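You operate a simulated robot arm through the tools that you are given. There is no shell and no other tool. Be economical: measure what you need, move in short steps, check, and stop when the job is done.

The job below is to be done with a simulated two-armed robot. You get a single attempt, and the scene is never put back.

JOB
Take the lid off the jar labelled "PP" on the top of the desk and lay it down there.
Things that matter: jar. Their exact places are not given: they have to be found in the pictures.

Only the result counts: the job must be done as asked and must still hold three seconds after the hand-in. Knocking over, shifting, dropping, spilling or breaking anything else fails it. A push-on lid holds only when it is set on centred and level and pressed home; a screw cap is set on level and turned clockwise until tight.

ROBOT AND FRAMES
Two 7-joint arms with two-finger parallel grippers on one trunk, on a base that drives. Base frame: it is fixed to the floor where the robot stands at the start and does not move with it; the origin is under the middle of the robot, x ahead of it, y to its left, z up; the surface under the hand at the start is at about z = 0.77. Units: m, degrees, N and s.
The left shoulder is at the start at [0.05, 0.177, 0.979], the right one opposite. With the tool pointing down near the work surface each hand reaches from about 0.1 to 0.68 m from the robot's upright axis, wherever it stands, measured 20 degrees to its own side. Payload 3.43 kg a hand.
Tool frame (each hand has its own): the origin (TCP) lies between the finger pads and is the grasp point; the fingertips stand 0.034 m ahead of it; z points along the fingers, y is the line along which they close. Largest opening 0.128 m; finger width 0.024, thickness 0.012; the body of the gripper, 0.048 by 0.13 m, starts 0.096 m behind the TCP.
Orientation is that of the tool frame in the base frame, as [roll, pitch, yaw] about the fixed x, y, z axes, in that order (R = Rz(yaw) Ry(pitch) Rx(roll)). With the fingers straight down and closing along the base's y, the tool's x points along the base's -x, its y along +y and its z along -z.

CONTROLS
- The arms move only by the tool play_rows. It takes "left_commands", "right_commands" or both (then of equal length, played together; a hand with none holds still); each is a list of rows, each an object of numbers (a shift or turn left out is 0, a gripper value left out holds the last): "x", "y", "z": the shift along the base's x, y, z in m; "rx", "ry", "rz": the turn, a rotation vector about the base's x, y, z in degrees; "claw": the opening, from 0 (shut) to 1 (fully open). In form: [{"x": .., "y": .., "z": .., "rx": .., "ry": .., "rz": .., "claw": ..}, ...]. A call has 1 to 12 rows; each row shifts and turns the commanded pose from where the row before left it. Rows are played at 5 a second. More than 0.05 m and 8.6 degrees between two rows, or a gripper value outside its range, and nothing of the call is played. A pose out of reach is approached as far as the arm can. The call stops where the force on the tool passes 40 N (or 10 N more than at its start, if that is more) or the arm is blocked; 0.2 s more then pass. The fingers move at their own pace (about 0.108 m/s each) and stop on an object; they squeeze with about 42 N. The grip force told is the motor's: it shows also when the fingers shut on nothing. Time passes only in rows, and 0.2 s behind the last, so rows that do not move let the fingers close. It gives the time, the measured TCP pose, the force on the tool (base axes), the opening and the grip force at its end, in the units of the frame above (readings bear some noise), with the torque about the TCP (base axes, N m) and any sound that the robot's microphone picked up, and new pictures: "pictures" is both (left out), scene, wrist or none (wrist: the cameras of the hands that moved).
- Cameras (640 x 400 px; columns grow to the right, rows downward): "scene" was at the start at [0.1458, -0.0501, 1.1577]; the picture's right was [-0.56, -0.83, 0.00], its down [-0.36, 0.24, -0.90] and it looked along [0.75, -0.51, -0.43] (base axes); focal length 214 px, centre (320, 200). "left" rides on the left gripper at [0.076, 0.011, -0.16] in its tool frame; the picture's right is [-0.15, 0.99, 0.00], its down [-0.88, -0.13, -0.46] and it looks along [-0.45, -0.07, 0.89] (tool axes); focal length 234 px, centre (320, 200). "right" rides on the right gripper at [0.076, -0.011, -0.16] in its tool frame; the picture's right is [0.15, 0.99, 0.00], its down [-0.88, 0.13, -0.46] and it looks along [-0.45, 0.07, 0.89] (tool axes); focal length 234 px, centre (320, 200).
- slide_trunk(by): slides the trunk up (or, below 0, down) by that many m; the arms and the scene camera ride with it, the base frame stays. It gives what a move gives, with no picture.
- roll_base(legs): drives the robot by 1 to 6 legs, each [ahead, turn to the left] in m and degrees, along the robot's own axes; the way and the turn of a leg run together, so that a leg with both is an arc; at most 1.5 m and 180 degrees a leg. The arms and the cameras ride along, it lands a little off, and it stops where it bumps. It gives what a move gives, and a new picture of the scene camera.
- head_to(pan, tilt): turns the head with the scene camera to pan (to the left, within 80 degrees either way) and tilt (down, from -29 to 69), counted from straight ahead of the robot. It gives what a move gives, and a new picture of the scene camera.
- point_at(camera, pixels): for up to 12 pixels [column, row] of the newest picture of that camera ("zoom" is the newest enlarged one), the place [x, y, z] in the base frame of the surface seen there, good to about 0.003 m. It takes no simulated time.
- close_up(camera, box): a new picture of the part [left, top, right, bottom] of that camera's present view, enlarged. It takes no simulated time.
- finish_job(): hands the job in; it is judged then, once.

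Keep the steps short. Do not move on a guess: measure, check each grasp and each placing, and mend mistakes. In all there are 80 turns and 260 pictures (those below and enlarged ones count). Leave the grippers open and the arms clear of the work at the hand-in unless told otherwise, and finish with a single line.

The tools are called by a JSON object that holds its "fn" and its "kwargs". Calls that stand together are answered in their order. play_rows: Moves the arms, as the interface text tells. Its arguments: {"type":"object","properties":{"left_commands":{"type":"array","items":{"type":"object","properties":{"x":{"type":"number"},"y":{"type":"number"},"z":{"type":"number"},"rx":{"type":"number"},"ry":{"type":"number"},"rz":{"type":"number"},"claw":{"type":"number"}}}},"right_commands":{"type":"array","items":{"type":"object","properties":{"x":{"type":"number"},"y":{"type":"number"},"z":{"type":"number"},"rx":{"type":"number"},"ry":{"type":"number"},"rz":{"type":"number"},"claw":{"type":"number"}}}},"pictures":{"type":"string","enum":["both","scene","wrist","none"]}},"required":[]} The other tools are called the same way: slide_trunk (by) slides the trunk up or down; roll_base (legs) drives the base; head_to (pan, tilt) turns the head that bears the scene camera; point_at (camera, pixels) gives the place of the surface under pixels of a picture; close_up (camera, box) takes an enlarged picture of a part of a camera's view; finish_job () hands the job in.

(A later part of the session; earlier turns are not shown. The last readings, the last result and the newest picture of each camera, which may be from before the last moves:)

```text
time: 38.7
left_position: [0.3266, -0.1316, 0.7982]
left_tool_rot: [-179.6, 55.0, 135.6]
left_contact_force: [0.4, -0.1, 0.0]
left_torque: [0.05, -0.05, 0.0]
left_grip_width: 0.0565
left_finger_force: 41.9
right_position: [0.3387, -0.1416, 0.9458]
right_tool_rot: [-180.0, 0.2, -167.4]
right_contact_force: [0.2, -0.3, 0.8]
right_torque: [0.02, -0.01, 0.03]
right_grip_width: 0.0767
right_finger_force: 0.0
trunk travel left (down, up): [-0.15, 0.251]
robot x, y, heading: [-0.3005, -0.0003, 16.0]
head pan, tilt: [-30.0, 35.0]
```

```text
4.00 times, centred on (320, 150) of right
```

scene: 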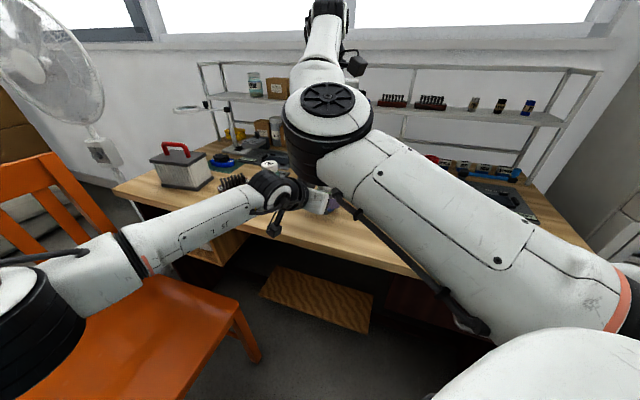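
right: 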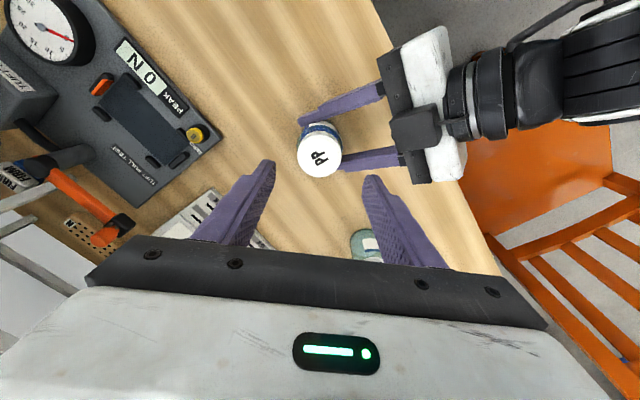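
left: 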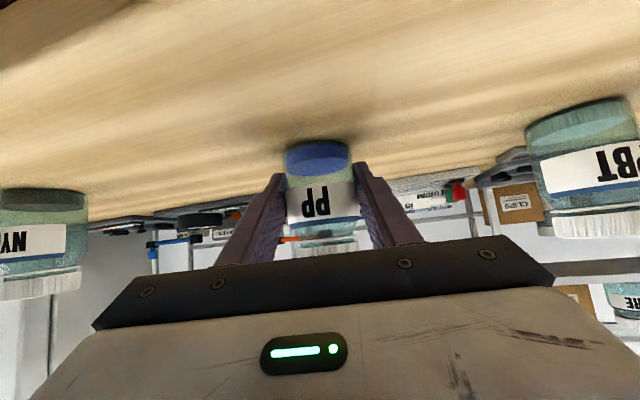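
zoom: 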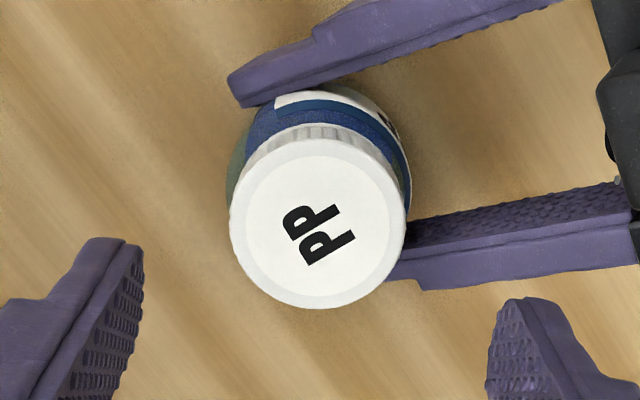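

Lid centre is (0.337, -0.141). I'll correct by 1–2 mm and descend so the tips sit just above the left fingers (TCP z about 0.876).

{"fn": "play_rows", "kwargs": {"right_commands": [{"x": -0.0015, "y": 0.0005, "z": -0.02}, {"z": -0.02}, {"z": -0.015}, {"z": -0.0145}, {}]}}

```text
time: 39.9
left_position: [0.3264, -0.132, 0.7982]
left_tool_rot: [-179.6, 54.9, 135.6]
left_contact_force: [0.9, 0.4, 0.2]
left_torque: [0.0, -0.05, 0.01]
left_grip_width: 0.0564
left_finger_force: 41.9
right_position: [0.3361, -0.1505, 0.8774]
right_tool_rot: [179.9, 0.4, -168.6]
right_contact_force: [-0.4, -0.8, 0.8]
right_torque: [0.01, 0.03, 0.02]
right_grip_width: 0.0768
right_finger_force: 0.0
trunk travel left (down, up): [-0.15, 0.251]
robot x, y, heading: [-0.2957, -0.0033, 16.1]
head pan, tilt: [-30.0, 35.0]
```

scene: 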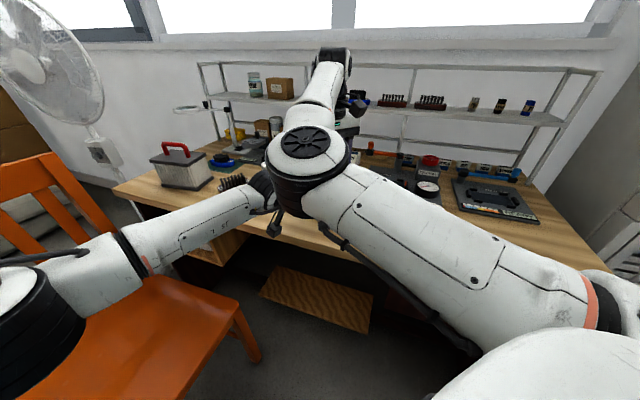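
right: 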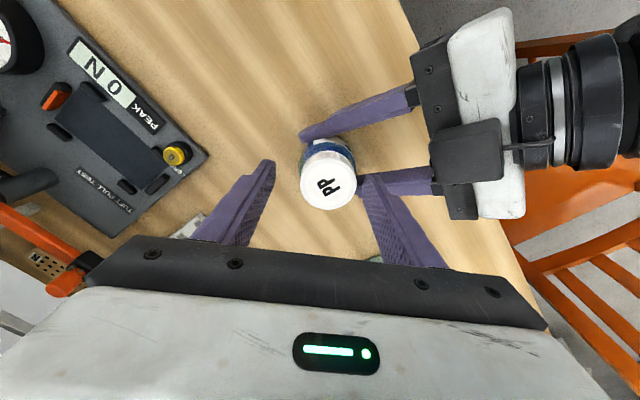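

The y position lags by about 9 mm, as the wrist is near its limit at this height. Turning +16° should free it.

{"fn": "play_rows", "kwargs": {"right_commands": [{"rz": 8}, {"rz": 8}, {}], "pictures": "wrist"}}

```text
time: 40.7
left_position: [0.3269, -0.1316, 0.7997]
left_tool_rot: [-179.7, 55.0, 135.7]
left_contact_force: [1.0, -1.0, -0.7]
left_torque: [0.01, -0.05, -0.06]
left_grip_width: 0.0562
left_finger_force: 42.4
right_position: [0.3352, -0.1501, 0.8776]
right_tool_rot: [179.9, 0.4, -152.5]
right_contact_force: [0.2, -0.6, 0.3]
right_torque: [0.01, -0.03, -0.01]
right_grip_width: 0.077
right_finger_force: 0.1
trunk travel left (down, up): [-0.15, 0.251]
robot x, y, heading: [-0.2985, -0.0036, 15.9]
head pan, tilt: [-30.0, 35.0]
```

right: 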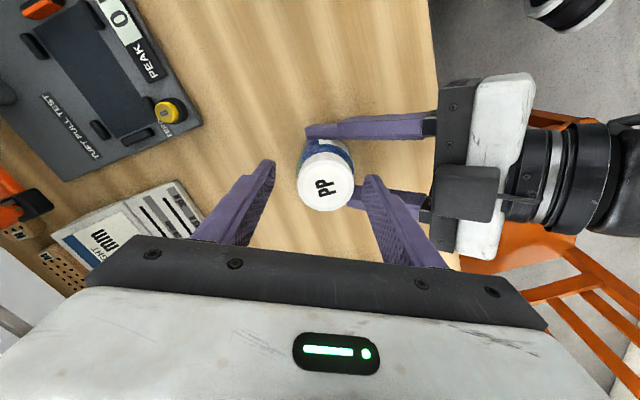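

The commanded pose was apparently reset to the measured one. I'll nudge back onto the centre.

{"fn": "play_rows", "kwargs": {"right_commands": [{"x": 0.001, "y": 0.005}, {"x": 0.001, "y": 0.0043, "z": -0.001}, {}], "pictures": "both"}}

```text
time: 41.5
left_position: [0.3259, -0.1321, 0.7984]
left_tool_rot: [-179.7, 55.0, 135.6]
left_contact_force: [0.2, -0.1, -0.3]
left_torque: [0.04, -0.04, -0.05]
left_grip_width: 0.0562
left_finger_force: 41.6
right_position: [0.3387, -0.1416, 0.8767]
right_tool_rot: [179.9, 0.5, -152.7]
right_contact_force: [-0.9, 0.8, -0.2]
right_torque: [-0.01, 0.0, -0.01]
right_grip_width: 0.0768
right_finger_force: 0.1
trunk travel left (down, up): [-0.15, 0.251]
robot x, y, heading: [-0.2988, 0.0002, 16.0]
head pan, tilt: [-30.0, 35.0]
```

scene: 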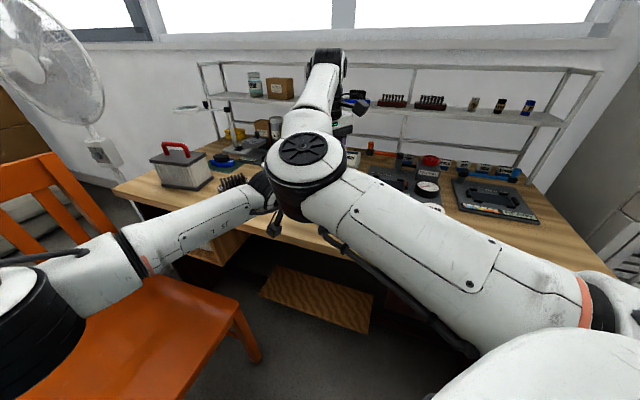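
right: 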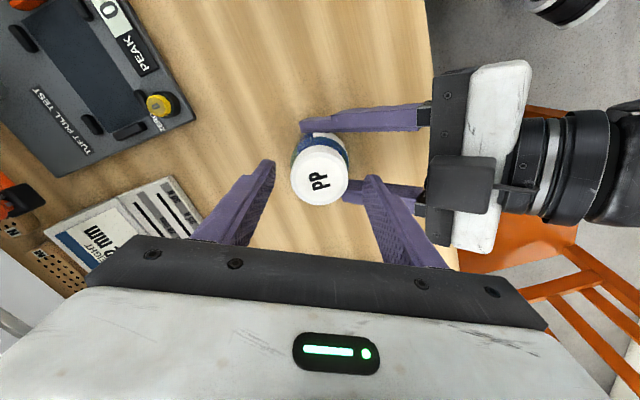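

Centred. I'll close gently on the cap.

{"fn": "play_rows", "kwargs": {"right_commands": [{"x": -0.0012, "y": 0.0005, "claw": 0.5}, {"claw": 0.42}, {"claw": 0.38}, {"claw": 0.32}, {"claw": 0.2}, {"claw": 0.2}], "pictures": "wrist"}}

```text
time: 42.9
left_position: [0.3247, -0.1318, 0.7997]
left_tool_rot: [-179.6, 55.0, 135.5]
left_contact_force: [-8.0, 4.7, -0.2]
left_torque: [-0.29, -0.5, -0.14]
left_grip_width: 0.056
left_finger_force: 42.1
right_position: [0.3367, -0.1424, 0.8776]
right_tool_rot: [-179.8, 0.5, -152.7]
right_contact_force: [12.6, -5.6, 9.9]
right_torque: [-0.03, -0.59, 0.06]
right_grip_width: 0.0468
right_finger_force: 42.0
trunk travel left (down, up): [-0.15, 0.251]
robot x, y, heading: [-0.298, -0.0039, 15.6]
head pan, tilt: [-30.0, 35.0]
```

right: 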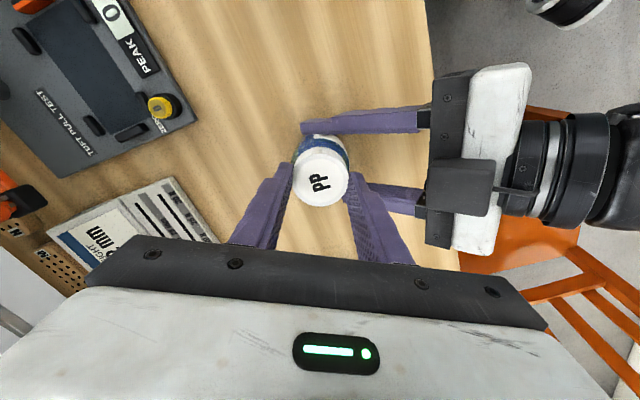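

The cap is gripped (0.047 m wide) with slight side stress. I'll start turning counter-clockwise in small steps and watch the forces.

{"fn": "play_rows", "kwargs": {"right_commands": [{"x": 0.001, "y": -0.0005, "z": 0.0005}, {"rz": 4}, {"rz": 4}, {"rz": 4}, {}], "pictures": "wrist"}}

```text
time: 44.1
left_position: [0.3267, -0.1303, 0.7991]
left_tool_rot: [-179.8, 54.9, 135.4]
left_contact_force: [-9.1, 11.8, -0.1]
left_torque: [-0.41, 0.05, 0.02]
left_grip_width: 0.0563
left_finger_force: 42.1
right_position: [0.3372, -0.1414, 0.877]
right_tool_rot: [-179.7, 0.2, -140.5]
right_contact_force: [6.4, -14.6, 8.6]
right_torque: [-0.64, -0.41, 0.07]
right_grip_width: 0.0466
right_finger_force: 41.6
trunk travel left (down, up): [-0.15, 0.251]
robot x, y, heading: [-0.2965, -0.0024, 15.8]
head pan, tilt: [-30.0, 35.0]
```

right: 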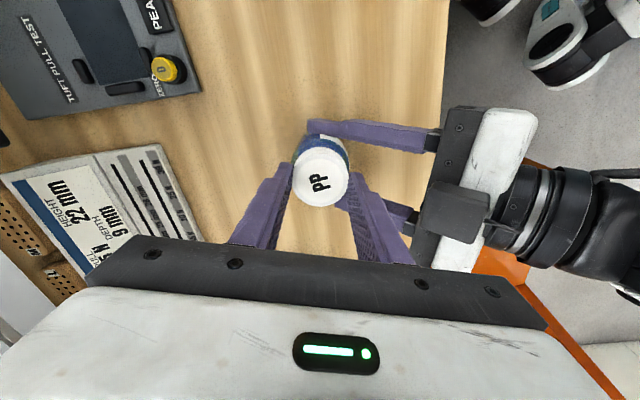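

The cap turns with the hand, at little torque. I'll keep turning, easing the side load slightly and following the cap's rise.

{"fn": "play_rows", "kwargs": {"right_commands": [{"y": -0.001, "rz": 7, "z": 0.0003}, {"rz": 7, "z": 0.0003}, {"rz": 7, "z": 0.0002}, {"rz": 7, "z": 0.0002}, {"rz": 7, "z": 0.0002}, {"rz": 7, "z": 0.0002}, {"rz": 7, "z": 0.0002}, {}], "pictures": "wrist"}}

```text
time: 45.9
left_position: [0.3271, -0.1293, 0.7985]
left_tool_rot: [-179.6, 55.0, 135.7]
left_contact_force: [-8.4, 18.5, -0.4]
left_torque: [-0.68, -0.27, 0.16]
left_grip_width: 0.0562
left_finger_force: 42.6
right_position: [0.3386, -0.141, 0.8789]
right_tool_rot: [-179.8, 0.0, -91.4]
right_contact_force: [8.6, -19.1, 0.0]
right_torque: [-0.78, -0.31, 0.02]
right_grip_width: 0.0463
right_finger_force: 41.8
trunk travel left (down, up): [-0.15, 0.251]
robot x, y, heading: [-0.2994, -0.0037, 15.8]
head pan, tilt: [-30.0, 35.0]
```

right: 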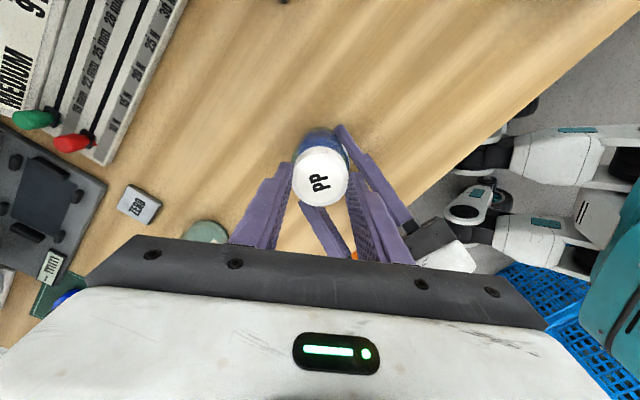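

Turned 61°, and it still follows. The side force is −19 N in y, so I'll ease the right hand 2 mm that way and continue.

{"fn": "play_rows", "kwargs": {"right_commands": [{"x": 0.0005, "y": -0.001}, {"y": -0.001, "rz": 7, "z": 0.0001}, {"rz": 7, "z": 0.0001}, {"rz": 7, "z": 0.0001}, {"rz": 7, "z": 0.0001}, {"rz": 7, "z": 0.0001}, {"rz": 7, "z": 0.0001}, {"rz": 7, "z": 0.0001}, {}], "pictures": "wrist"}}

```text
time: 47.9
left_position: [0.3264, -0.1308, 0.7993]
left_tool_rot: [-179.6, 55.0, 135.6]
left_contact_force: [-4.4, 18.8, 2.5]
left_torque: [-0.65, -0.19, 0.18]
left_grip_width: 0.0561
left_finger_force: 42.8
right_position: [0.338, -0.1412, 0.8794]
right_tool_rot: [-180.0, 0.1, -42.1]
right_contact_force: [4.8, -20.8, -0.5]
right_torque: [-0.95, -0.18, -0.02]
right_grip_width: 0.0467
right_finger_force: 42.1
trunk travel left (down, up): [-0.15, 0.251]
robot x, y, heading: [-0.2977, 0.001, 16.1]
head pan, tilt: [-30.0, 35.0]
```

right: 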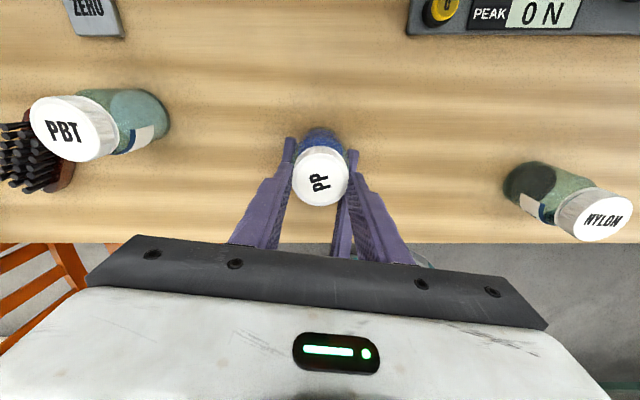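

110° so far and the cap still follows. I'll relieve the y load more and keep going.

{"fn": "play_rows", "kwargs": {"right_commands": [{"y": -0.0015}, {"y": -0.0015}, {"rz": 7, "z": 0.0001}, {"rz": 7, "z": 0.0001}, {"rz": 7, "z": 0.0001}, {"rz": 7, "z": 0.0001}, {"rz": 7, "z": 0.0001}, {"rz": 7, "z": 0.0001}, {"rz": 7, "z": 0.0001}, {"rz": 7, "z": 0.0001}, {}], "pictures": "both"}}

```text
time: 50.3
left_position: [0.3262, -0.1309, 0.8004]
left_tool_rot: [-179.5, 54.9, 135.7]
left_contact_force: [-3.0, 15.9, 2.7]
left_torque: [-0.11, -0.41, 0.07]
left_grip_width: 0.056
left_finger_force: 41.9
right_position: [0.337, -0.1411, 0.8796]
right_tool_rot: [179.9, 0.4, 14.2]
right_contact_force: [3.1, -14.8, -1.5]
right_torque: [-0.99, 0.13, 0.02]
right_grip_width: 0.0466
right_finger_force: 42.2
trunk travel left (down, up): [-0.15, 0.251]
robot x, y, heading: [-0.3005, -0.0, 15.9]
head pan, tilt: [-30.0, 35.0]
```

scene: 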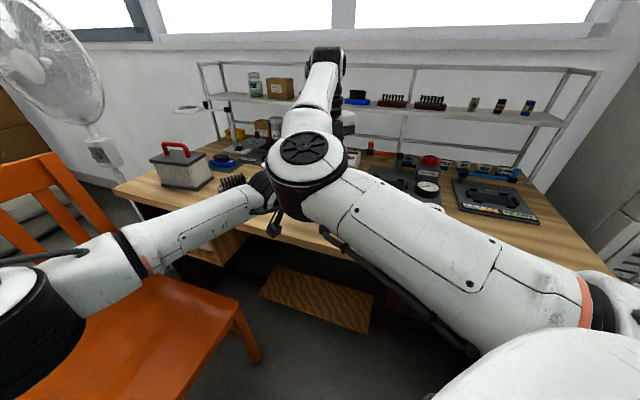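
right: 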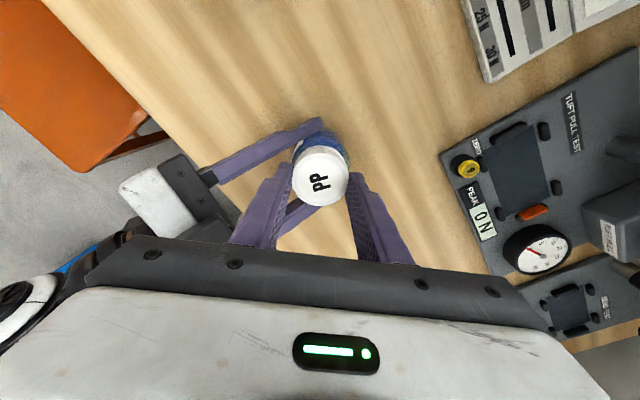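

166° now, with the wrist still free. Another 70°.

{"fn": "play_rows", "kwargs": {"right_commands": [{"y": -0.001}, {"rz": 7, "z": 0.0001}, {"rz": 7, "z": 0.0001}, {"rz": 7, "z": 0.0001}, {"rz": 7, "z": 0.0001}, {"rz": 7, "z": 0.0001}, {"rz": 7, "z": 0.0001}, {"rz": 7, "z": 0.0001}, {"rz": 7, "z": 0.0001}, {"rz": 7, "z": 0.0001}, {"rz": 7, "z": 0.0001}, {}], "pictures": "wrist"}}

```text
time: 52.9
left_position: [0.3263, -0.1309, 0.7986]
left_tool_rot: [-179.6, 55.1, 135.6]
left_contact_force: [6.0, 5.7, 1.4]
left_torque: [-0.23, 0.32, 0.26]
left_grip_width: 0.0563
left_finger_force: 41.8
right_position: [0.337, -0.1401, 0.8809]
right_tool_rot: [-179.8, 0.3, 84.5]
right_contact_force: [-6.8, -6.5, 0.4]
right_torque: [-0.24, 0.18, -0.11]
right_grip_width: 0.0466
right_finger_force: 42.3
trunk travel left (down, up): [-0.15, 0.251]
robot x, y, heading: [-0.2984, 0.0012, 15.8]
head pan, tilt: [-30.0, 35.0]
```

right: 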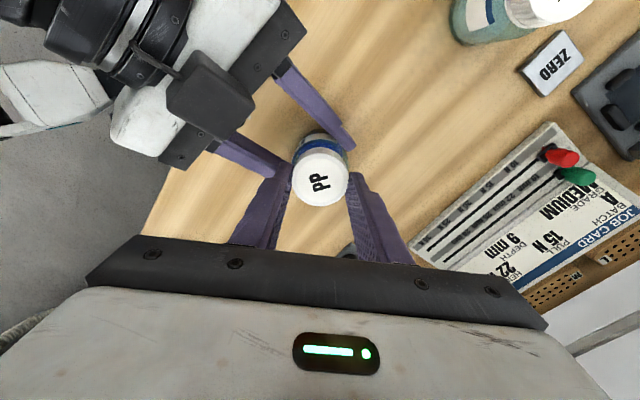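

236° turned and the forces are dropping. I'll continue 63° and then test with a small lift.

{"fn": "play_rows", "kwargs": {"right_commands": [{"rz": 7, "z": 0.0001}, {"rz": 7, "z": 0.0001}, {"rz": 7, "z": 0.0001}, {"rz": 7, "z": 0.0001}, {"rz": 7, "z": 0.0001}, {"rz": 7, "z": 0.0001}, {"rz": 7, "z": 0.0001}, {"rz": 7, "z": 0.0001}, {"rz": 7, "z": 0.0001}, {}], "pictures": "wrist"}}

```text
time: 55.1
left_position: [0.3256, -0.1315, 0.8001]
left_tool_rot: [-179.6, 55.0, 135.5]
left_contact_force: [4.7, 2.4, 1.4]
left_torque: [-0.07, 0.12, 0.14]
left_grip_width: 0.0564
left_finger_force: 42.0
right_position: [0.3373, -0.1412, 0.881]
right_tool_rot: [-179.9, 0.3, 147.3]
right_contact_force: [-3.4, -3.5, 2.5]
right_torque: [-0.19, 0.15, -0.06]
right_grip_width: 0.0467
right_finger_force: 42.4
trunk travel left (down, up): [-0.15, 0.251]
robot x, y, heading: [-0.2936, 0.002, 15.5]
head pan, tilt: [-30.0, 35.0]
```

right: 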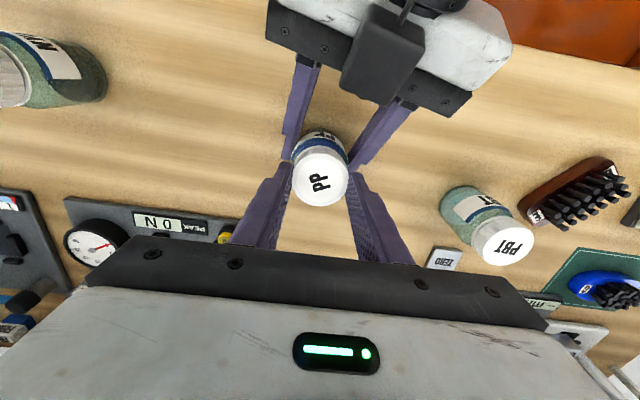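

Testing with a 3 mm lift.

{"fn": "play_rows", "kwargs": {"right_commands": [{"z": 0.0015}, {"z": 0.0015}, {}], "pictures": "none"}}

```text
time: 55.9
left_position: [0.3273, -0.1306, 0.799]
left_tool_rot: [-179.6, 55.0, 135.6]
left_contact_force: [-1.0, 8.0, 4.4]
left_torque: [-0.49, -0.07, 0.08]
left_grip_width: 0.0561
left_finger_force: 41.7
right_position: [0.3381, -0.14, 0.8831]
right_tool_rot: [-179.9, 0.2, 147.2]
right_contact_force: [1.2, -8.7, -6.3]
right_torque: [-0.19, -0.01, 0.03]
right_grip_width: 0.0467
right_finger_force: 42.6
trunk travel left (down, up): [-0.15, 0.251]
robot x, y, heading: [-0.2981, 0.0018, 16.0]
head pan, tilt: [-30.0, 35.0]
```

There's still some hold (−6 N). I'll turn another 49° under the light pull.

{"fn": "play_rows", "kwargs": {"right_commands": [{"rz": 7}, {"rz": 7}, {"rz": 7}, {"rz": 7}, {"rz": 7}, {"rz": 7}, {"rz": 7}, {}], "pictures": "wrist"}}

```text
time: 56.4
left_position: [0.3307, -0.1248, 0.7994]
left_tool_rot: [-179.8, 54.8, 136.3]
left_contact_force: [-1.1, 2.9, 6.5]
left_torque: [0.04, 0.04, -0.03]
left_grip_width: 0.0554
left_finger_force: 42.0
right_position: [0.3383, -0.1296, 0.8838]
right_tool_rot: [-178.8, 1.5, 151.4]
right_contact_force: [0.6, -2.3, 0.0]
right_torque: [-0.09, -0.09, 0.06]
right_grip_width: 0.0465
right_finger_force: 42.1
right hand out of reach, approached as far as the arm can: row 1, 2
trunk travel left (down, up): [-0.15, 0.251]
robot x, y, heading: [-0.3017, 0.0009, 15.6]
head pan, tilt: [-30.0, 35.0]
stopped in row 2 (right hand): the force on the tool passed its limit at 43 N (the readings are from after the stop); the commanded pose is now the measured one
```

right: 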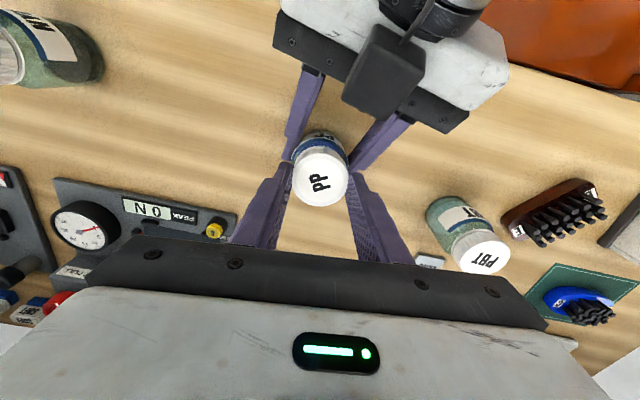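

The wrist reached its limit and nudged both hands about 8 mm. I'll back off that push, then open the right hand to regrip.

{"fn": "play_rows", "kwargs": {"right_commands": [{"y": -0.004, "rz": -2}, {"y": -0.004, "rz": -2}, {}, {"claw": 0.45}, {"claw": 0.6}, {}, {}], "pictures": "wrist"}}

```text
time: 58.0
left_position: [0.3292, -0.1259, 0.7987]
left_tool_rot: [-179.8, 54.8, 136.2]
left_contact_force: [-2.2, -5.7, 14.1]
left_torque: [-0.17, 0.2, 0.01]
left_grip_width: 0.0553
left_finger_force: 41.6
right_position: [0.3366, -0.1368, 0.8836]
right_tool_rot: [-179.0, 1.5, 147.8]
right_contact_force: [1.0, -0.2, 0.2]
right_torque: [0.02, 0.01, -0.02]
right_grip_width: 0.0769
right_finger_force: 0.1
trunk travel left (down, up): [-0.15, 0.251]
robot x, y, heading: [-0.2983, -0.0009, 15.7]
head pan, tilt: [-30.0, 35.0]
```

right: 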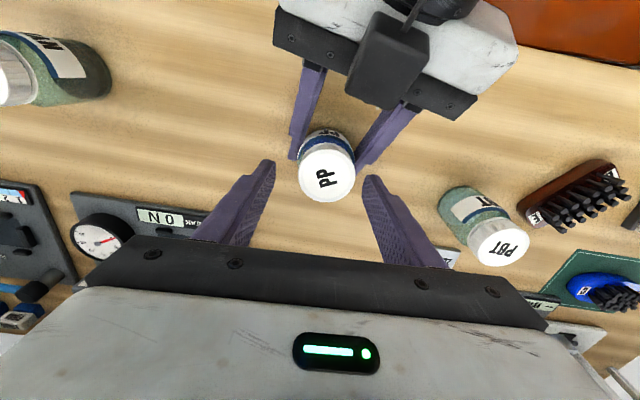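

Checking the lid level, its centre, and whether the jar is upright.

{"fn": "point_at", "kwargs": {"camera": "right", "pixels": [[326, 178], [326, 156], [326, 198], [302, 178], [350, 178], [310, 163], [342, 193]]}}

{"fn": "close_up", "kwargs": {"camera": "left", "box": [240, 110, 400, 260]}}

{"fn": "close_up", "kwargs": {"camera": "right", "box": [240, 100, 400, 220]}}

```text
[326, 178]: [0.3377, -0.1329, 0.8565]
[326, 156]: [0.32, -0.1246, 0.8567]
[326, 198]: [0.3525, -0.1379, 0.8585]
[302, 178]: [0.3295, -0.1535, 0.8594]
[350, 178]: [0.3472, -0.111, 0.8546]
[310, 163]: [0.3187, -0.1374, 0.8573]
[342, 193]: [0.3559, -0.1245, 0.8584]
```

```text
2.67 times, centred on (320, 185) of left
```

zoom: 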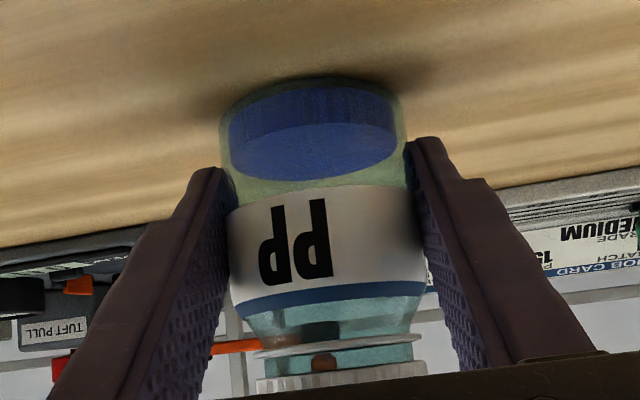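

```text
3.33 times, centred on (320, 160) of right
```

zoom: 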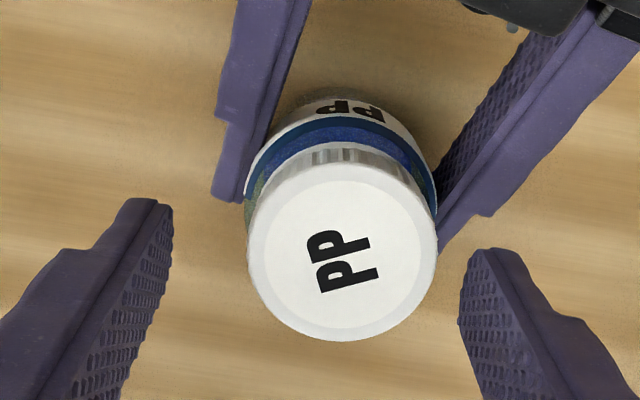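

The jar tilted a few degrees in the grip. I'll loosen the left fingers slightly so it settles flat on the desk, then re-measure. The right fingers stay open around the lid.

{"fn": "play_rows", "kwargs": {"left_commands": [{"claw": 0.44}, {"claw": 0.46}, {"claw": 0.5}, {"claw": 0.55}, {}, {}], "pictures": "both"}}

{"fn": "close_up", "kwargs": {"camera": "right", "box": [240, 100, 400, 220]}}

{"fn": "point_at", "kwargs": {"camera": "right", "pixels": [[326, 178], [326, 156], [326, 198], [302, 178], [350, 178], [310, 163], [342, 193]]}}

```text
time: 59.4
left_position: [0.3313, -0.1232, 0.7971]
left_tool_rot: [-179.8, 54.6, 136.3]
left_contact_force: [1.1, 0.1, -0.1]
left_torque: [-0.02, -0.02, -0.03]
left_grip_width: 0.0705
left_finger_force: 0.2
right_position: [0.3385, -0.137, 0.8825]
right_tool_rot: [-178.9, 1.4, 147.8]
right_contact_force: [0.7, -0.6, 0.0]
right_torque: [-0.02, 0.02, 0.0]
right_grip_width: 0.0768
right_finger_force: 0.1
trunk travel left (down, up): [-0.15, 0.251]
robot x, y, heading: [-0.2993, -0.0013, 15.8]
head pan, tilt: [-30.0, 35.0]
```

scene: 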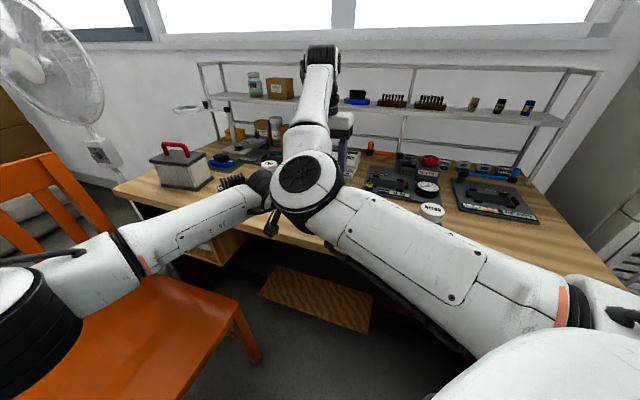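
left: 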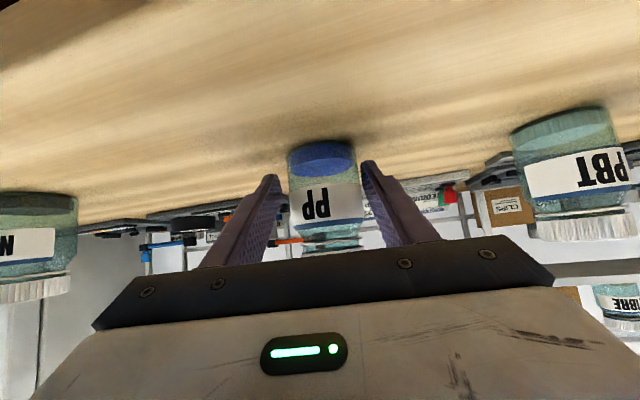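

```text
3.33 times, centred on (320, 160) of right
```

zoom: 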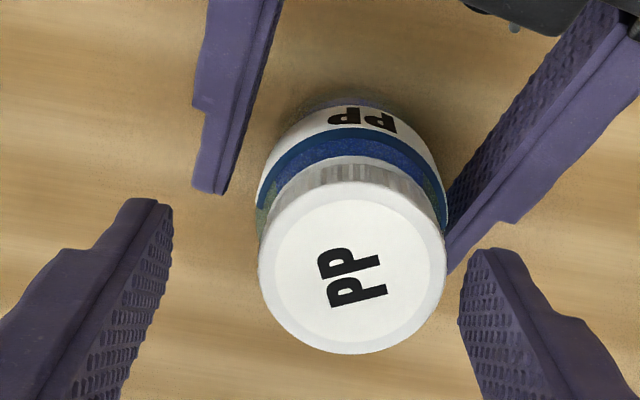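

```text
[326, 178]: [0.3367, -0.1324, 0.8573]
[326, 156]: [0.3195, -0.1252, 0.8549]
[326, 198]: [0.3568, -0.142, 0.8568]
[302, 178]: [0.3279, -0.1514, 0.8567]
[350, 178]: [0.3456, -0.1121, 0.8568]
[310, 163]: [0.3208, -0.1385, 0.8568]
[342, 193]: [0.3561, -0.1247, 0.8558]
```

The lid is level now, at z 0.857 (risen about 2 mm). Finding its exact centre.

{"fn": "point_at", "kwargs": {"camera": "zoom", "pixels": [[352, 268], [352, 185], [352, 350], [262, 268], [444, 268]]}}

{"fn": "point_at", "kwargs": {"camera": "left", "pixels": [[325, 205], [292, 205], [360, 205]]}}

```text
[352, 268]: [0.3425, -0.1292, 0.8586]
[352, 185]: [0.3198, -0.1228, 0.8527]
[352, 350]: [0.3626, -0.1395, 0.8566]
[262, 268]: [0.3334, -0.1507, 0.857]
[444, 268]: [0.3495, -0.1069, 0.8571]
```

```text
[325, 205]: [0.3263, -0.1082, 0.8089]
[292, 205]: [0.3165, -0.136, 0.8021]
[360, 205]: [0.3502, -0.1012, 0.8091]
```

Lid centre is now (0.3415, -0.130). I'll re-centre and re-close the left while the right rises and turns back for a second stroke.

{"fn": "play_rows", "kwargs": {"left_commands": [{"x": 0.0017, "y": 0.0017}, {}, {"claw": 0.48}, {"claw": 0.45}, {"claw": 0.42}, {"claw": 0.3}, {"claw": 0.2}, {}, {}, {}, {}, {}], "right_commands": [{"z": 0.015}, {"z": 0.015}, {"z": 0.01, "y": 0.004, "x": 0.003, "rz": -8}, {"rz": -8}, {"rz": -8}, {"rz": -8}, {"rz": -8}, {"rz": -8}, {"rz": -8}, {"rz": -8}, {"rz": -8}, {"rz": -8}], "pictures": "none"}}

{"fn": "play_rows", "kwargs": {"right_commands": [{"rz": -8}, {"rz": -8}, {"rz": -8}, {"rz": -8}, {"rz": -8}, {"rz": -8}, {"rz": -8}, {"rz": -8}, {"rz": -8}, {"rz": -8}, {"rz": -8}, {"rz": -8}], "pictures": "none"}}

{"fn": "play_rows", "kwargs": {"right_commands": [{"rz": -8}, {"rz": -8}, {"rz": -8}, {"rz": -8}, {"rz": -8}, {"rz": -8}, {"rz": -8}, {"rz": -8}, {"rz": -8}, {"rz": -8}, {"rz": -8}, {}]}}

```text
time: 62.0
left_position: [0.333, -0.1219, 0.7967]
left_tool_rot: [-179.8, 54.5, 136.3]
left_contact_force: [1.1, 0.8, 0.0]
left_torque: [0.01, -0.05, -0.01]
left_grip_width: 0.0553
left_finger_force: 42.4
right_position: [0.3407, -0.1328, 0.9224]
right_tool_rot: [-178.8, 1.4, 67.6]
right_contact_force: [-0.3, -0.2, 0.6]
right_torque: [0.02, 0.01, 0.02]
right_grip_width: 0.0771
right_finger_force: 0.1
trunk travel left (down, up): [-0.15, 0.251]
robot x, y, heading: [-0.2946, 0.0018, 15.9]
head pan, tilt: [-30.0, 35.0]
```

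```text
time: 64.6
left_position: [0.3336, -0.1215, 0.7972]
left_tool_rot: [-179.7, 54.6, 136.3]
left_contact_force: [0.1, 0.6, 1.4]
left_torque: [0.04, -0.09, 0.01]
left_grip_width: 0.0552
left_finger_force: 42.1
right_position: [0.3414, -0.1316, 0.9229]
right_tool_rot: [-178.9, 1.5, -28.4]
right_contact_force: [-0.3, -0.2, -0.2]
right_torque: [0.0, -0.02, -0.02]
right_grip_width: 0.077
right_finger_force: 0.0
trunk travel left (down, up): [-0.15, 0.251]
robot x, y, heading: [-0.2969, 0.0005, 15.8]
head pan, tilt: [-30.0, 35.0]
```

```text
time: 67.2
left_position: [0.3333, -0.1213, 0.7975]
left_tool_rot: [-179.7, 54.6, 136.3]
left_contact_force: [-0.2, -0.8, 0.5]
left_torque: [0.02, -0.02, -0.01]
left_grip_width: 0.0553
left_finger_force: 41.5
right_position: [0.3402, -0.1323, 0.9226]
right_tool_rot: [-178.9, 1.5, -116.4]
right_contact_force: [-0.7, 0.3, 0.4]
right_torque: [0.0, 0.03, 0.01]
right_grip_width: 0.0768
right_finger_force: 0.1
trunk travel left (down, up): [-0.15, 0.251]
robot x, y, heading: [-0.2977, -0.0018, 15.7]
head pan, tilt: [-30.0, 35.0]
```

scene: 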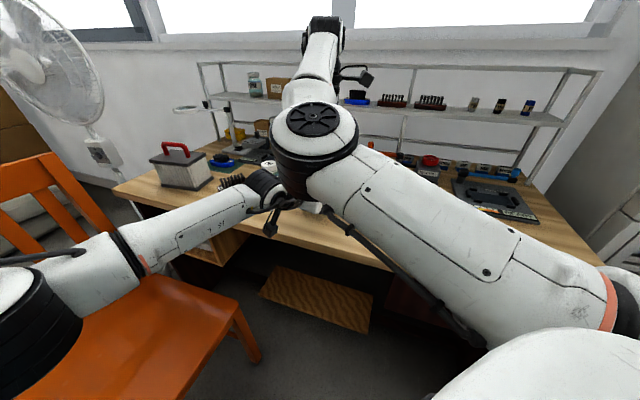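
right: 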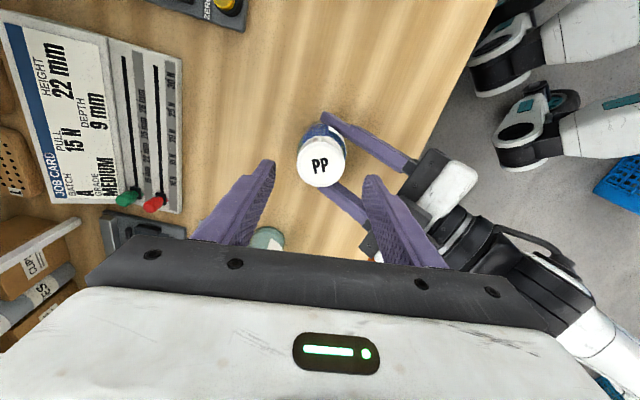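

Measuring the lid again for the second grip.

{"fn": "close_up", "kwargs": {"camera": "right", "box": [260, 110, 380, 210]}}

{"fn": "play_rows", "kwargs": {"right_commands": [{"rx": -0.85, "ry": 1.66, "rz": -4}, {}], "pictures": "wrist"}}

```text
4.00 times, centred on (320, 160) of right
```

zoom: 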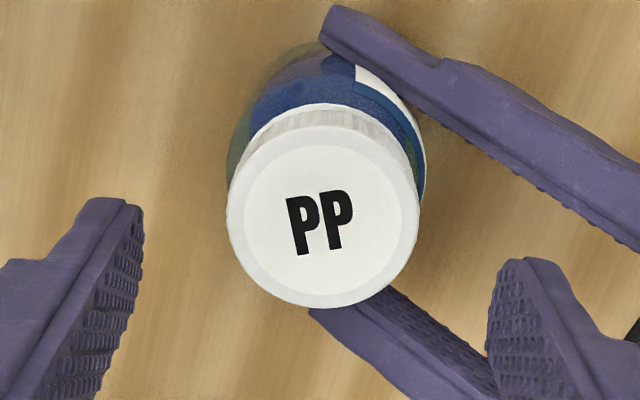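

```text
time: 67.8
left_position: [0.333, -0.1225, 0.7962]
left_tool_rot: [-179.8, 54.6, 136.2]
left_contact_force: [0.1, -1.2, 1.3]
left_torque: [0.06, -0.04, 0.01]
left_grip_width: 0.0557
left_finger_force: 42.3
right_position: [0.3407, -0.1329, 0.9232]
right_tool_rot: [-179.9, -0.2, -120.4]
right_contact_force: [0.0, -0.4, 0.3]
right_torque: [0.03, 0.0, -0.01]
right_grip_width: 0.0767
right_finger_force: 0.0
trunk travel left (down, up): [-0.15, 0.251]
robot x, y, heading: [-0.3002, -0.0033, 16.1]
head pan, tilt: [-30.0, 35.0]
```

right: 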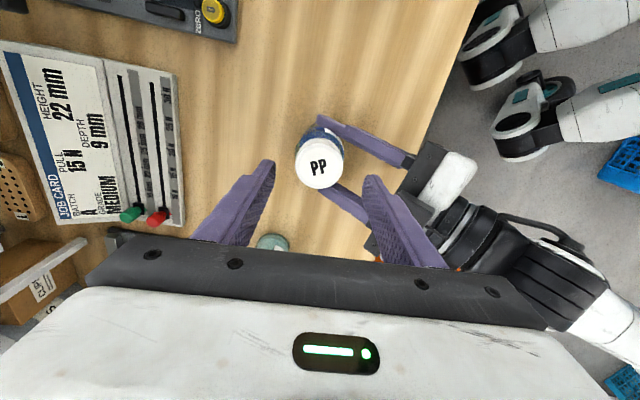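

{"fn": "point_at", "kwargs": {"camera": "right", "pixels": [[319, 164], [297, 164], [341, 164], [319, 144], [319, 186], [304, 149], [334, 180], [334, 149], [304, 180]]}}

```text
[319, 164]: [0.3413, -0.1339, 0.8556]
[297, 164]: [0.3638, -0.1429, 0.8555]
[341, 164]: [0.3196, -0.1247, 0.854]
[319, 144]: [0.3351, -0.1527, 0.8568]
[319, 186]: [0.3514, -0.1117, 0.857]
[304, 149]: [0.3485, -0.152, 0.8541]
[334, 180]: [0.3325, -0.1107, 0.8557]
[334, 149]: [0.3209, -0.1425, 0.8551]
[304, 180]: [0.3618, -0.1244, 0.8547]
```

Centre is (0.3415, -0.132), right under the hand. Descending to TCP z 0.879.

{"fn": "play_rows", "kwargs": {"right_commands": [{"x": 0.001, "y": 0.0005, "z": -0.015}, {"z": -0.015}, {"z": -0.014}, {}], "pictures": "wrist"}}

```text
time: 68.8
left_position: [0.3326, -0.1227, 0.7971]
left_tool_rot: [-179.9, 54.6, 136.4]
left_contact_force: [0.1, 0.3, 0.6]
left_torque: [0.03, -0.02, 0.03]
left_grip_width: 0.0553
left_finger_force: 42.0
right_position: [0.342, -0.1335, 0.8783]
right_tool_rot: [180.0, -0.1, -120.5]
right_contact_force: [0.2, -0.4, -0.7]
right_torque: [0.02, 0.01, -0.03]
right_grip_width: 0.0767
right_finger_force: 0.0
trunk travel left (down, up): [-0.15, 0.251]
robot x, y, heading: [-0.2999, -0.0012, 15.7]
head pan, tilt: [-30.0, 35.0]
```

right: 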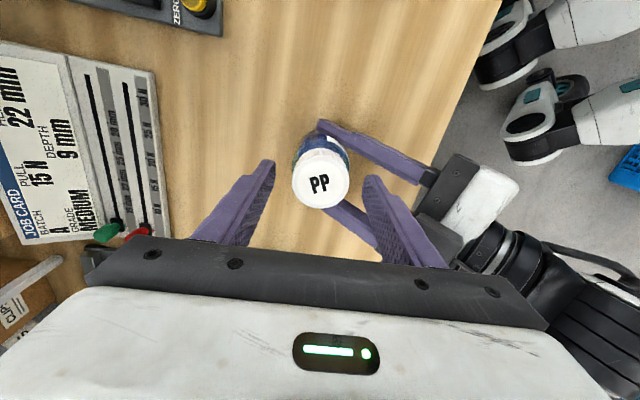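

Good. I'll close on the cap and turn a first part.

{"fn": "play_rows", "kwargs": {"right_commands": [{"y": 0.001, "claw": 0.5}, {"claw": 0.42}, {"claw": 0.38}, {"claw": 0.3}, {"claw": 0.2}, {}, {"rz": 5}, {"rz": 7}, {"rz": 7}, {"rz": 7}, {"rz": 7}, {}], "pictures": "wrist"}}

```text
time: 71.4
left_position: [0.3334, -0.1224, 0.7968]
left_tool_rot: [-179.8, 54.7, 136.3]
left_contact_force: [-7.3, 6.2, 2.5]
left_torque: [-0.22, -0.48, 0.94]
left_grip_width: 0.0556
left_finger_force: 42.2
right_position: [0.3415, -0.1344, 0.8798]
right_tool_rot: [-179.8, -0.2, -87.6]
right_contact_force: [8.2, -4.5, -0.2]
right_torque: [-0.04, -0.27, -1.0]
right_grip_width: 0.0471
right_finger_force: 41.7
trunk travel left (down, up): [-0.15, 0.251]
robot x, y, heading: [-0.3007, 0.0027, 15.9]
head pan, tilt: [-30.0, 35.0]
```

right: 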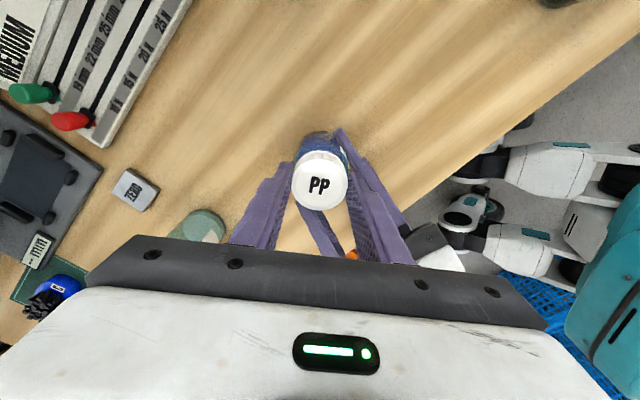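

The cap follows, but with about 1 N·m of torque. I'll continue carefully and check that the jar label stays put.

{"fn": "play_rows", "kwargs": {"right_commands": [{"rz": 6, "z": 0.0002}, {"rz": 6, "z": 0.0002}, {"rz": 6, "z": 0.0002}, {"rz": 6, "z": 0.0002}, {}], "pictures": "wrist"}}

{"fn": "close_up", "kwargs": {"camera": "left", "box": [240, 110, 400, 260]}}

```text
time: 72.6
left_position: [0.3324, -0.1224, 0.7984]
left_tool_rot: [-179.7, 54.6, 136.2]
left_contact_force: [-10.0, 1.8, 1.1]
left_torque: [0.08, -0.59, 0.89]
left_grip_width: 0.0553
left_finger_force: 42.3
right_position: [0.342, -0.1336, 0.8788]
right_tool_rot: [-179.9, -0.1, -63.5]
right_contact_force: [9.5, 0.8, -0.4]
right_torque: [0.0, -0.28, -1.04]
right_grip_width: 0.047
right_finger_force: 42.2
trunk travel left (down, up): [-0.15, 0.251]
robot x, y, heading: [-0.2968, -0.0059, 15.9]
head pan, tilt: [-30.0, 35.0]
```

right: 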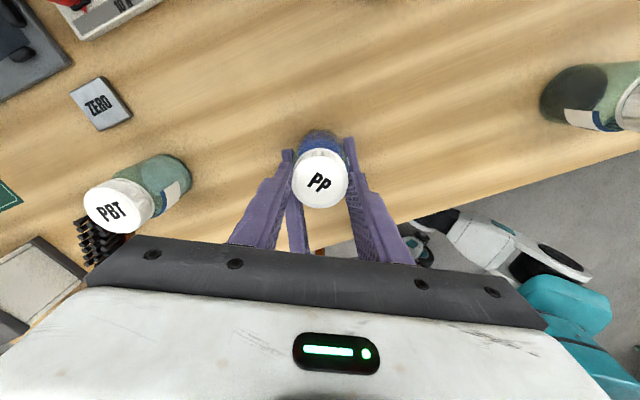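

```text
2.67 times, centred on (320, 185) of left
```

zoom: 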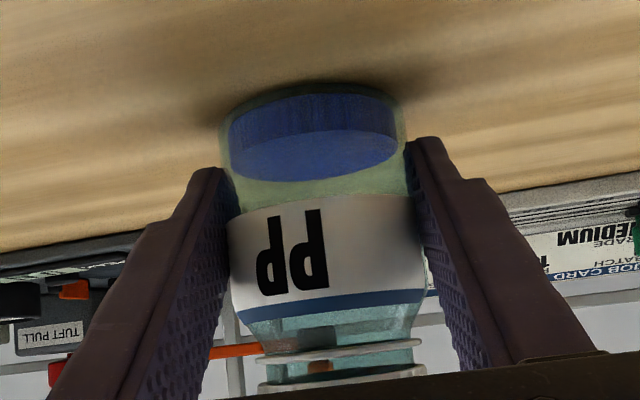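

The cap now slips in the fingers at about 1 N·m, so it seems to be at the end of its thread. I'll relieve the torque by a few degrees and try lifting straight up in small steps.

{"fn": "play_rows", "kwargs": {"right_commands": [{"rz": -3}, {"rz": -3}, {"z": 0.002}, {"z": 0.002}, {"z": 0.002}, {}], "pictures": "wrist"}}

{"fn": "close_up", "kwargs": {"camera": "left", "box": [240, 110, 400, 260]}}

```text
time: 74.0
left_position: [0.3346, -0.121, 0.8008]
left_tool_rot: [-179.9, 55.0, 136.2]
left_contact_force: [-16.0, 10.6, 24.2]
left_torque: [-0.29, -0.84, -0.05]
left_grip_width: 0.0551
left_finger_force: 42.0
right_position: [0.3433, -0.1313, 0.8839]
right_tool_rot: [180.0, -0.4, -69.4]
right_contact_force: [16.2, -9.6, -27.7]
right_torque: [-0.78, -0.76, -0.01]
right_grip_width: 0.0469
right_finger_force: 42.3
trunk travel left (down, up): [-0.15, 0.251]
robot x, y, heading: [-0.2994, 0.0036, 16.0]
head pan, tilt: [-30.0, 35.0]
```

right: 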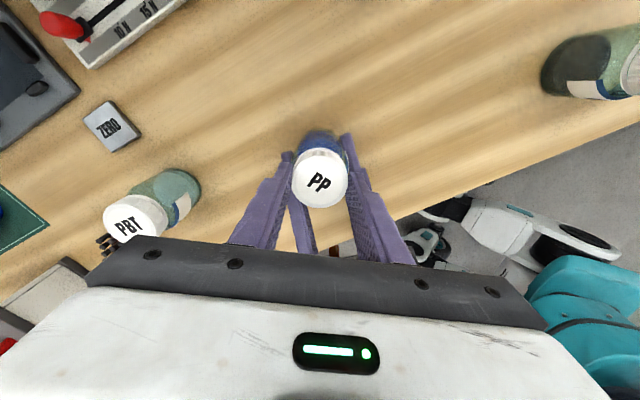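

```text
2.67 times, centred on (320, 185) of left
```

zoom: 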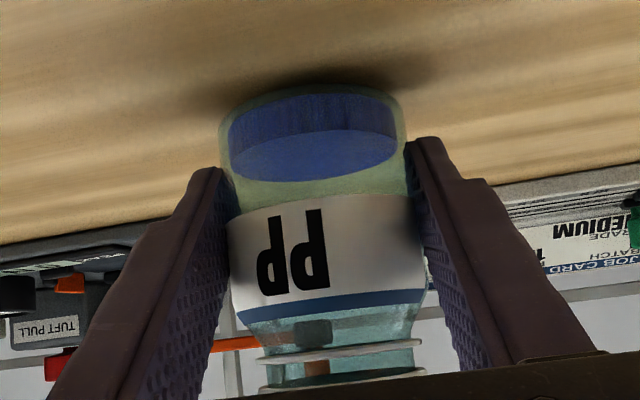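

A 28 N pull doesn't free it, so I'll lower back to unload it. Then I'll look closely at the gap under the cap.

{"fn": "play_rows", "kwargs": {"right_commands": [{"z": -0.002}, {"z": -0.002}, {"z": -0.001}, {}], "pictures": "none"}}

{"fn": "close_up", "kwargs": {"camera": "left", "box": [285, 215, 365, 265]}}

{"fn": "close_up", "kwargs": {"camera": "left", "box": [505, 180, 639, 260]}}

```text
time: 75.0
left_position: [0.3315, -0.122, 0.7968]
left_tool_rot: [-179.6, 54.7, 136.4]
left_contact_force: [-8.0, 1.6, 16.7]
left_torque: [-0.22, -0.72, -0.07]
left_grip_width: 0.0553
left_finger_force: 42.1
right_position: [0.342, -0.1327, 0.8806]
right_tool_rot: [-179.8, -0.1, -69.4]
right_contact_force: [8.9, -3.2, -19.0]
right_torque: [-0.16, -0.2, 0.0]
right_grip_width: 0.0471
right_finger_force: 42.1
trunk travel left (down, up): [-0.15, 0.251]
robot x, y, heading: [-0.3012, -0.0006, 15.8]
head pan, tilt: [-30.0, 35.0]
```

```text
8.00 times, centred on (325, 240) of left
```

zoom: 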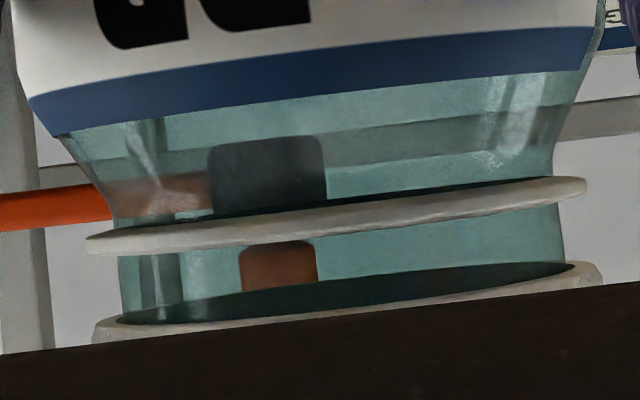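

```text
4.78 times, centred on (572, 220) of left
```

zoom: 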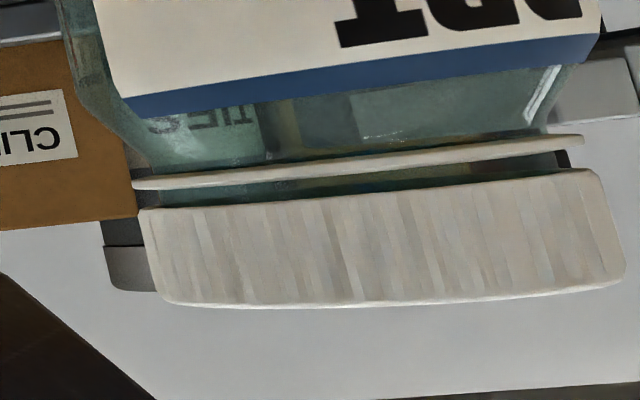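

The cap has clearly risen: the gap under it is much larger than on the PBT jar. It is unscrewing, so I'll unload the pull and keep turning.

{"fn": "play_rows", "kwargs": {"right_commands": [{"z": -0.0015, "x": 0.0005}, {"rz": 6, "z": 0.0001}, {"rz": 6, "z": 0.0001}, {"rz": 6, "z": 0.0001}, {"rz": 6, "z": 0.0001}, {"rz": 6, "z": 0.0001}, {}], "pictures": "wrist"}}

{"fn": "close_up", "kwargs": {"camera": "left", "box": [285, 215, 365, 265]}}

```text
time: 76.6
left_position: [0.3325, -0.1218, 0.7968]
left_tool_rot: [-179.7, 54.6, 136.3]
left_contact_force: [-7.0, -2.2, 6.4]
left_torque: [0.26, -0.55, 0.98]
left_grip_width: 0.0553
left_finger_force: 42.5
right_position: [0.3425, -0.1319, 0.8809]
right_tool_rot: [-180.0, -0.3, -39.4]
right_contact_force: [9.9, 3.6, 0.7]
right_torque: [0.15, -0.34, -1.13]
right_grip_width: 0.0471
right_finger_force: 41.9
trunk travel left (down, up): [-0.15, 0.251]
robot x, y, heading: [-0.2973, 0.0013, 15.7]
head pan, tilt: [-30.0, 35.0]
```

right: 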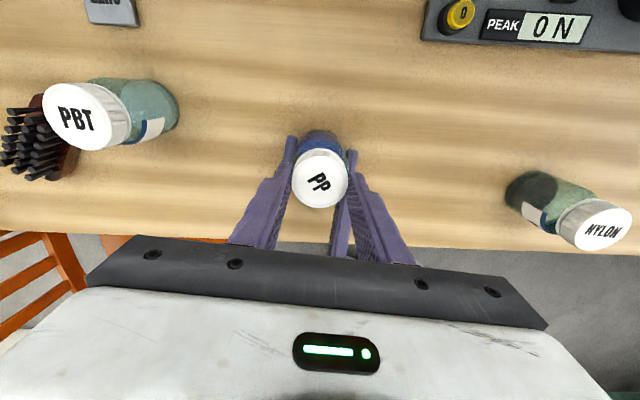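

```text
8.00 times, centred on (325, 240) of left
```

zoom: 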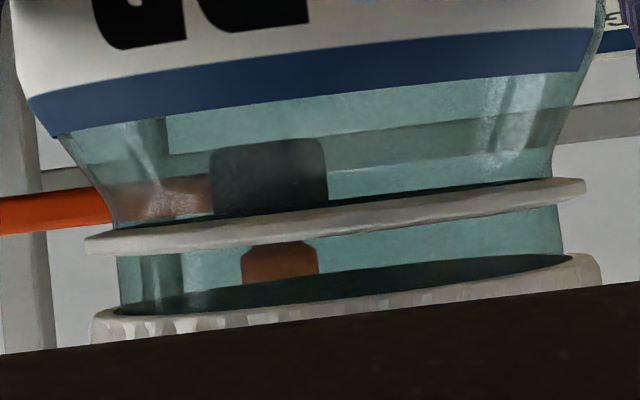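

The cap is now slipping in the fingers. To tell an end stop from a jam, I'll turn back 20° and read the torque.

{"fn": "play_rows", "kwargs": {"right_commands": [{"rz": -5}, {"rz": -5}, {"rz": -5}, {"rz": -5}, {}], "pictures": "wrist"}}

```text
time: 77.8
left_position: [0.3326, -0.1232, 0.7972]
left_tool_rot: [-179.7, 54.6, 136.2]
left_contact_force: [-7.5, -2.5, 0.5]
left_torque: [0.1, -0.06, -0.04]
left_grip_width: 0.0553
left_finger_force: 42.4
right_position: [0.3424, -0.1323, 0.8803]
right_tool_rot: [-179.9, -0.1, -59.5]
right_contact_force: [6.2, 1.5, 2.7]
right_torque: [0.05, -0.21, -0.03]
right_grip_width: 0.047
right_finger_force: 41.4
trunk travel left (down, up): [-0.15, 0.251]
robot x, y, heading: [-0.2969, 0.0004, 15.6]
head pan, tilt: [-30.0, 35.0]
```

right: 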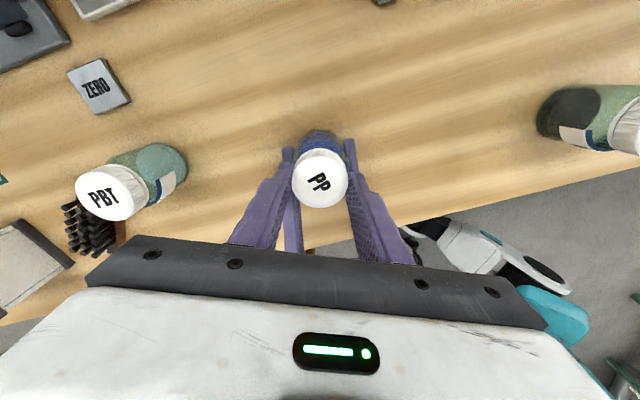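

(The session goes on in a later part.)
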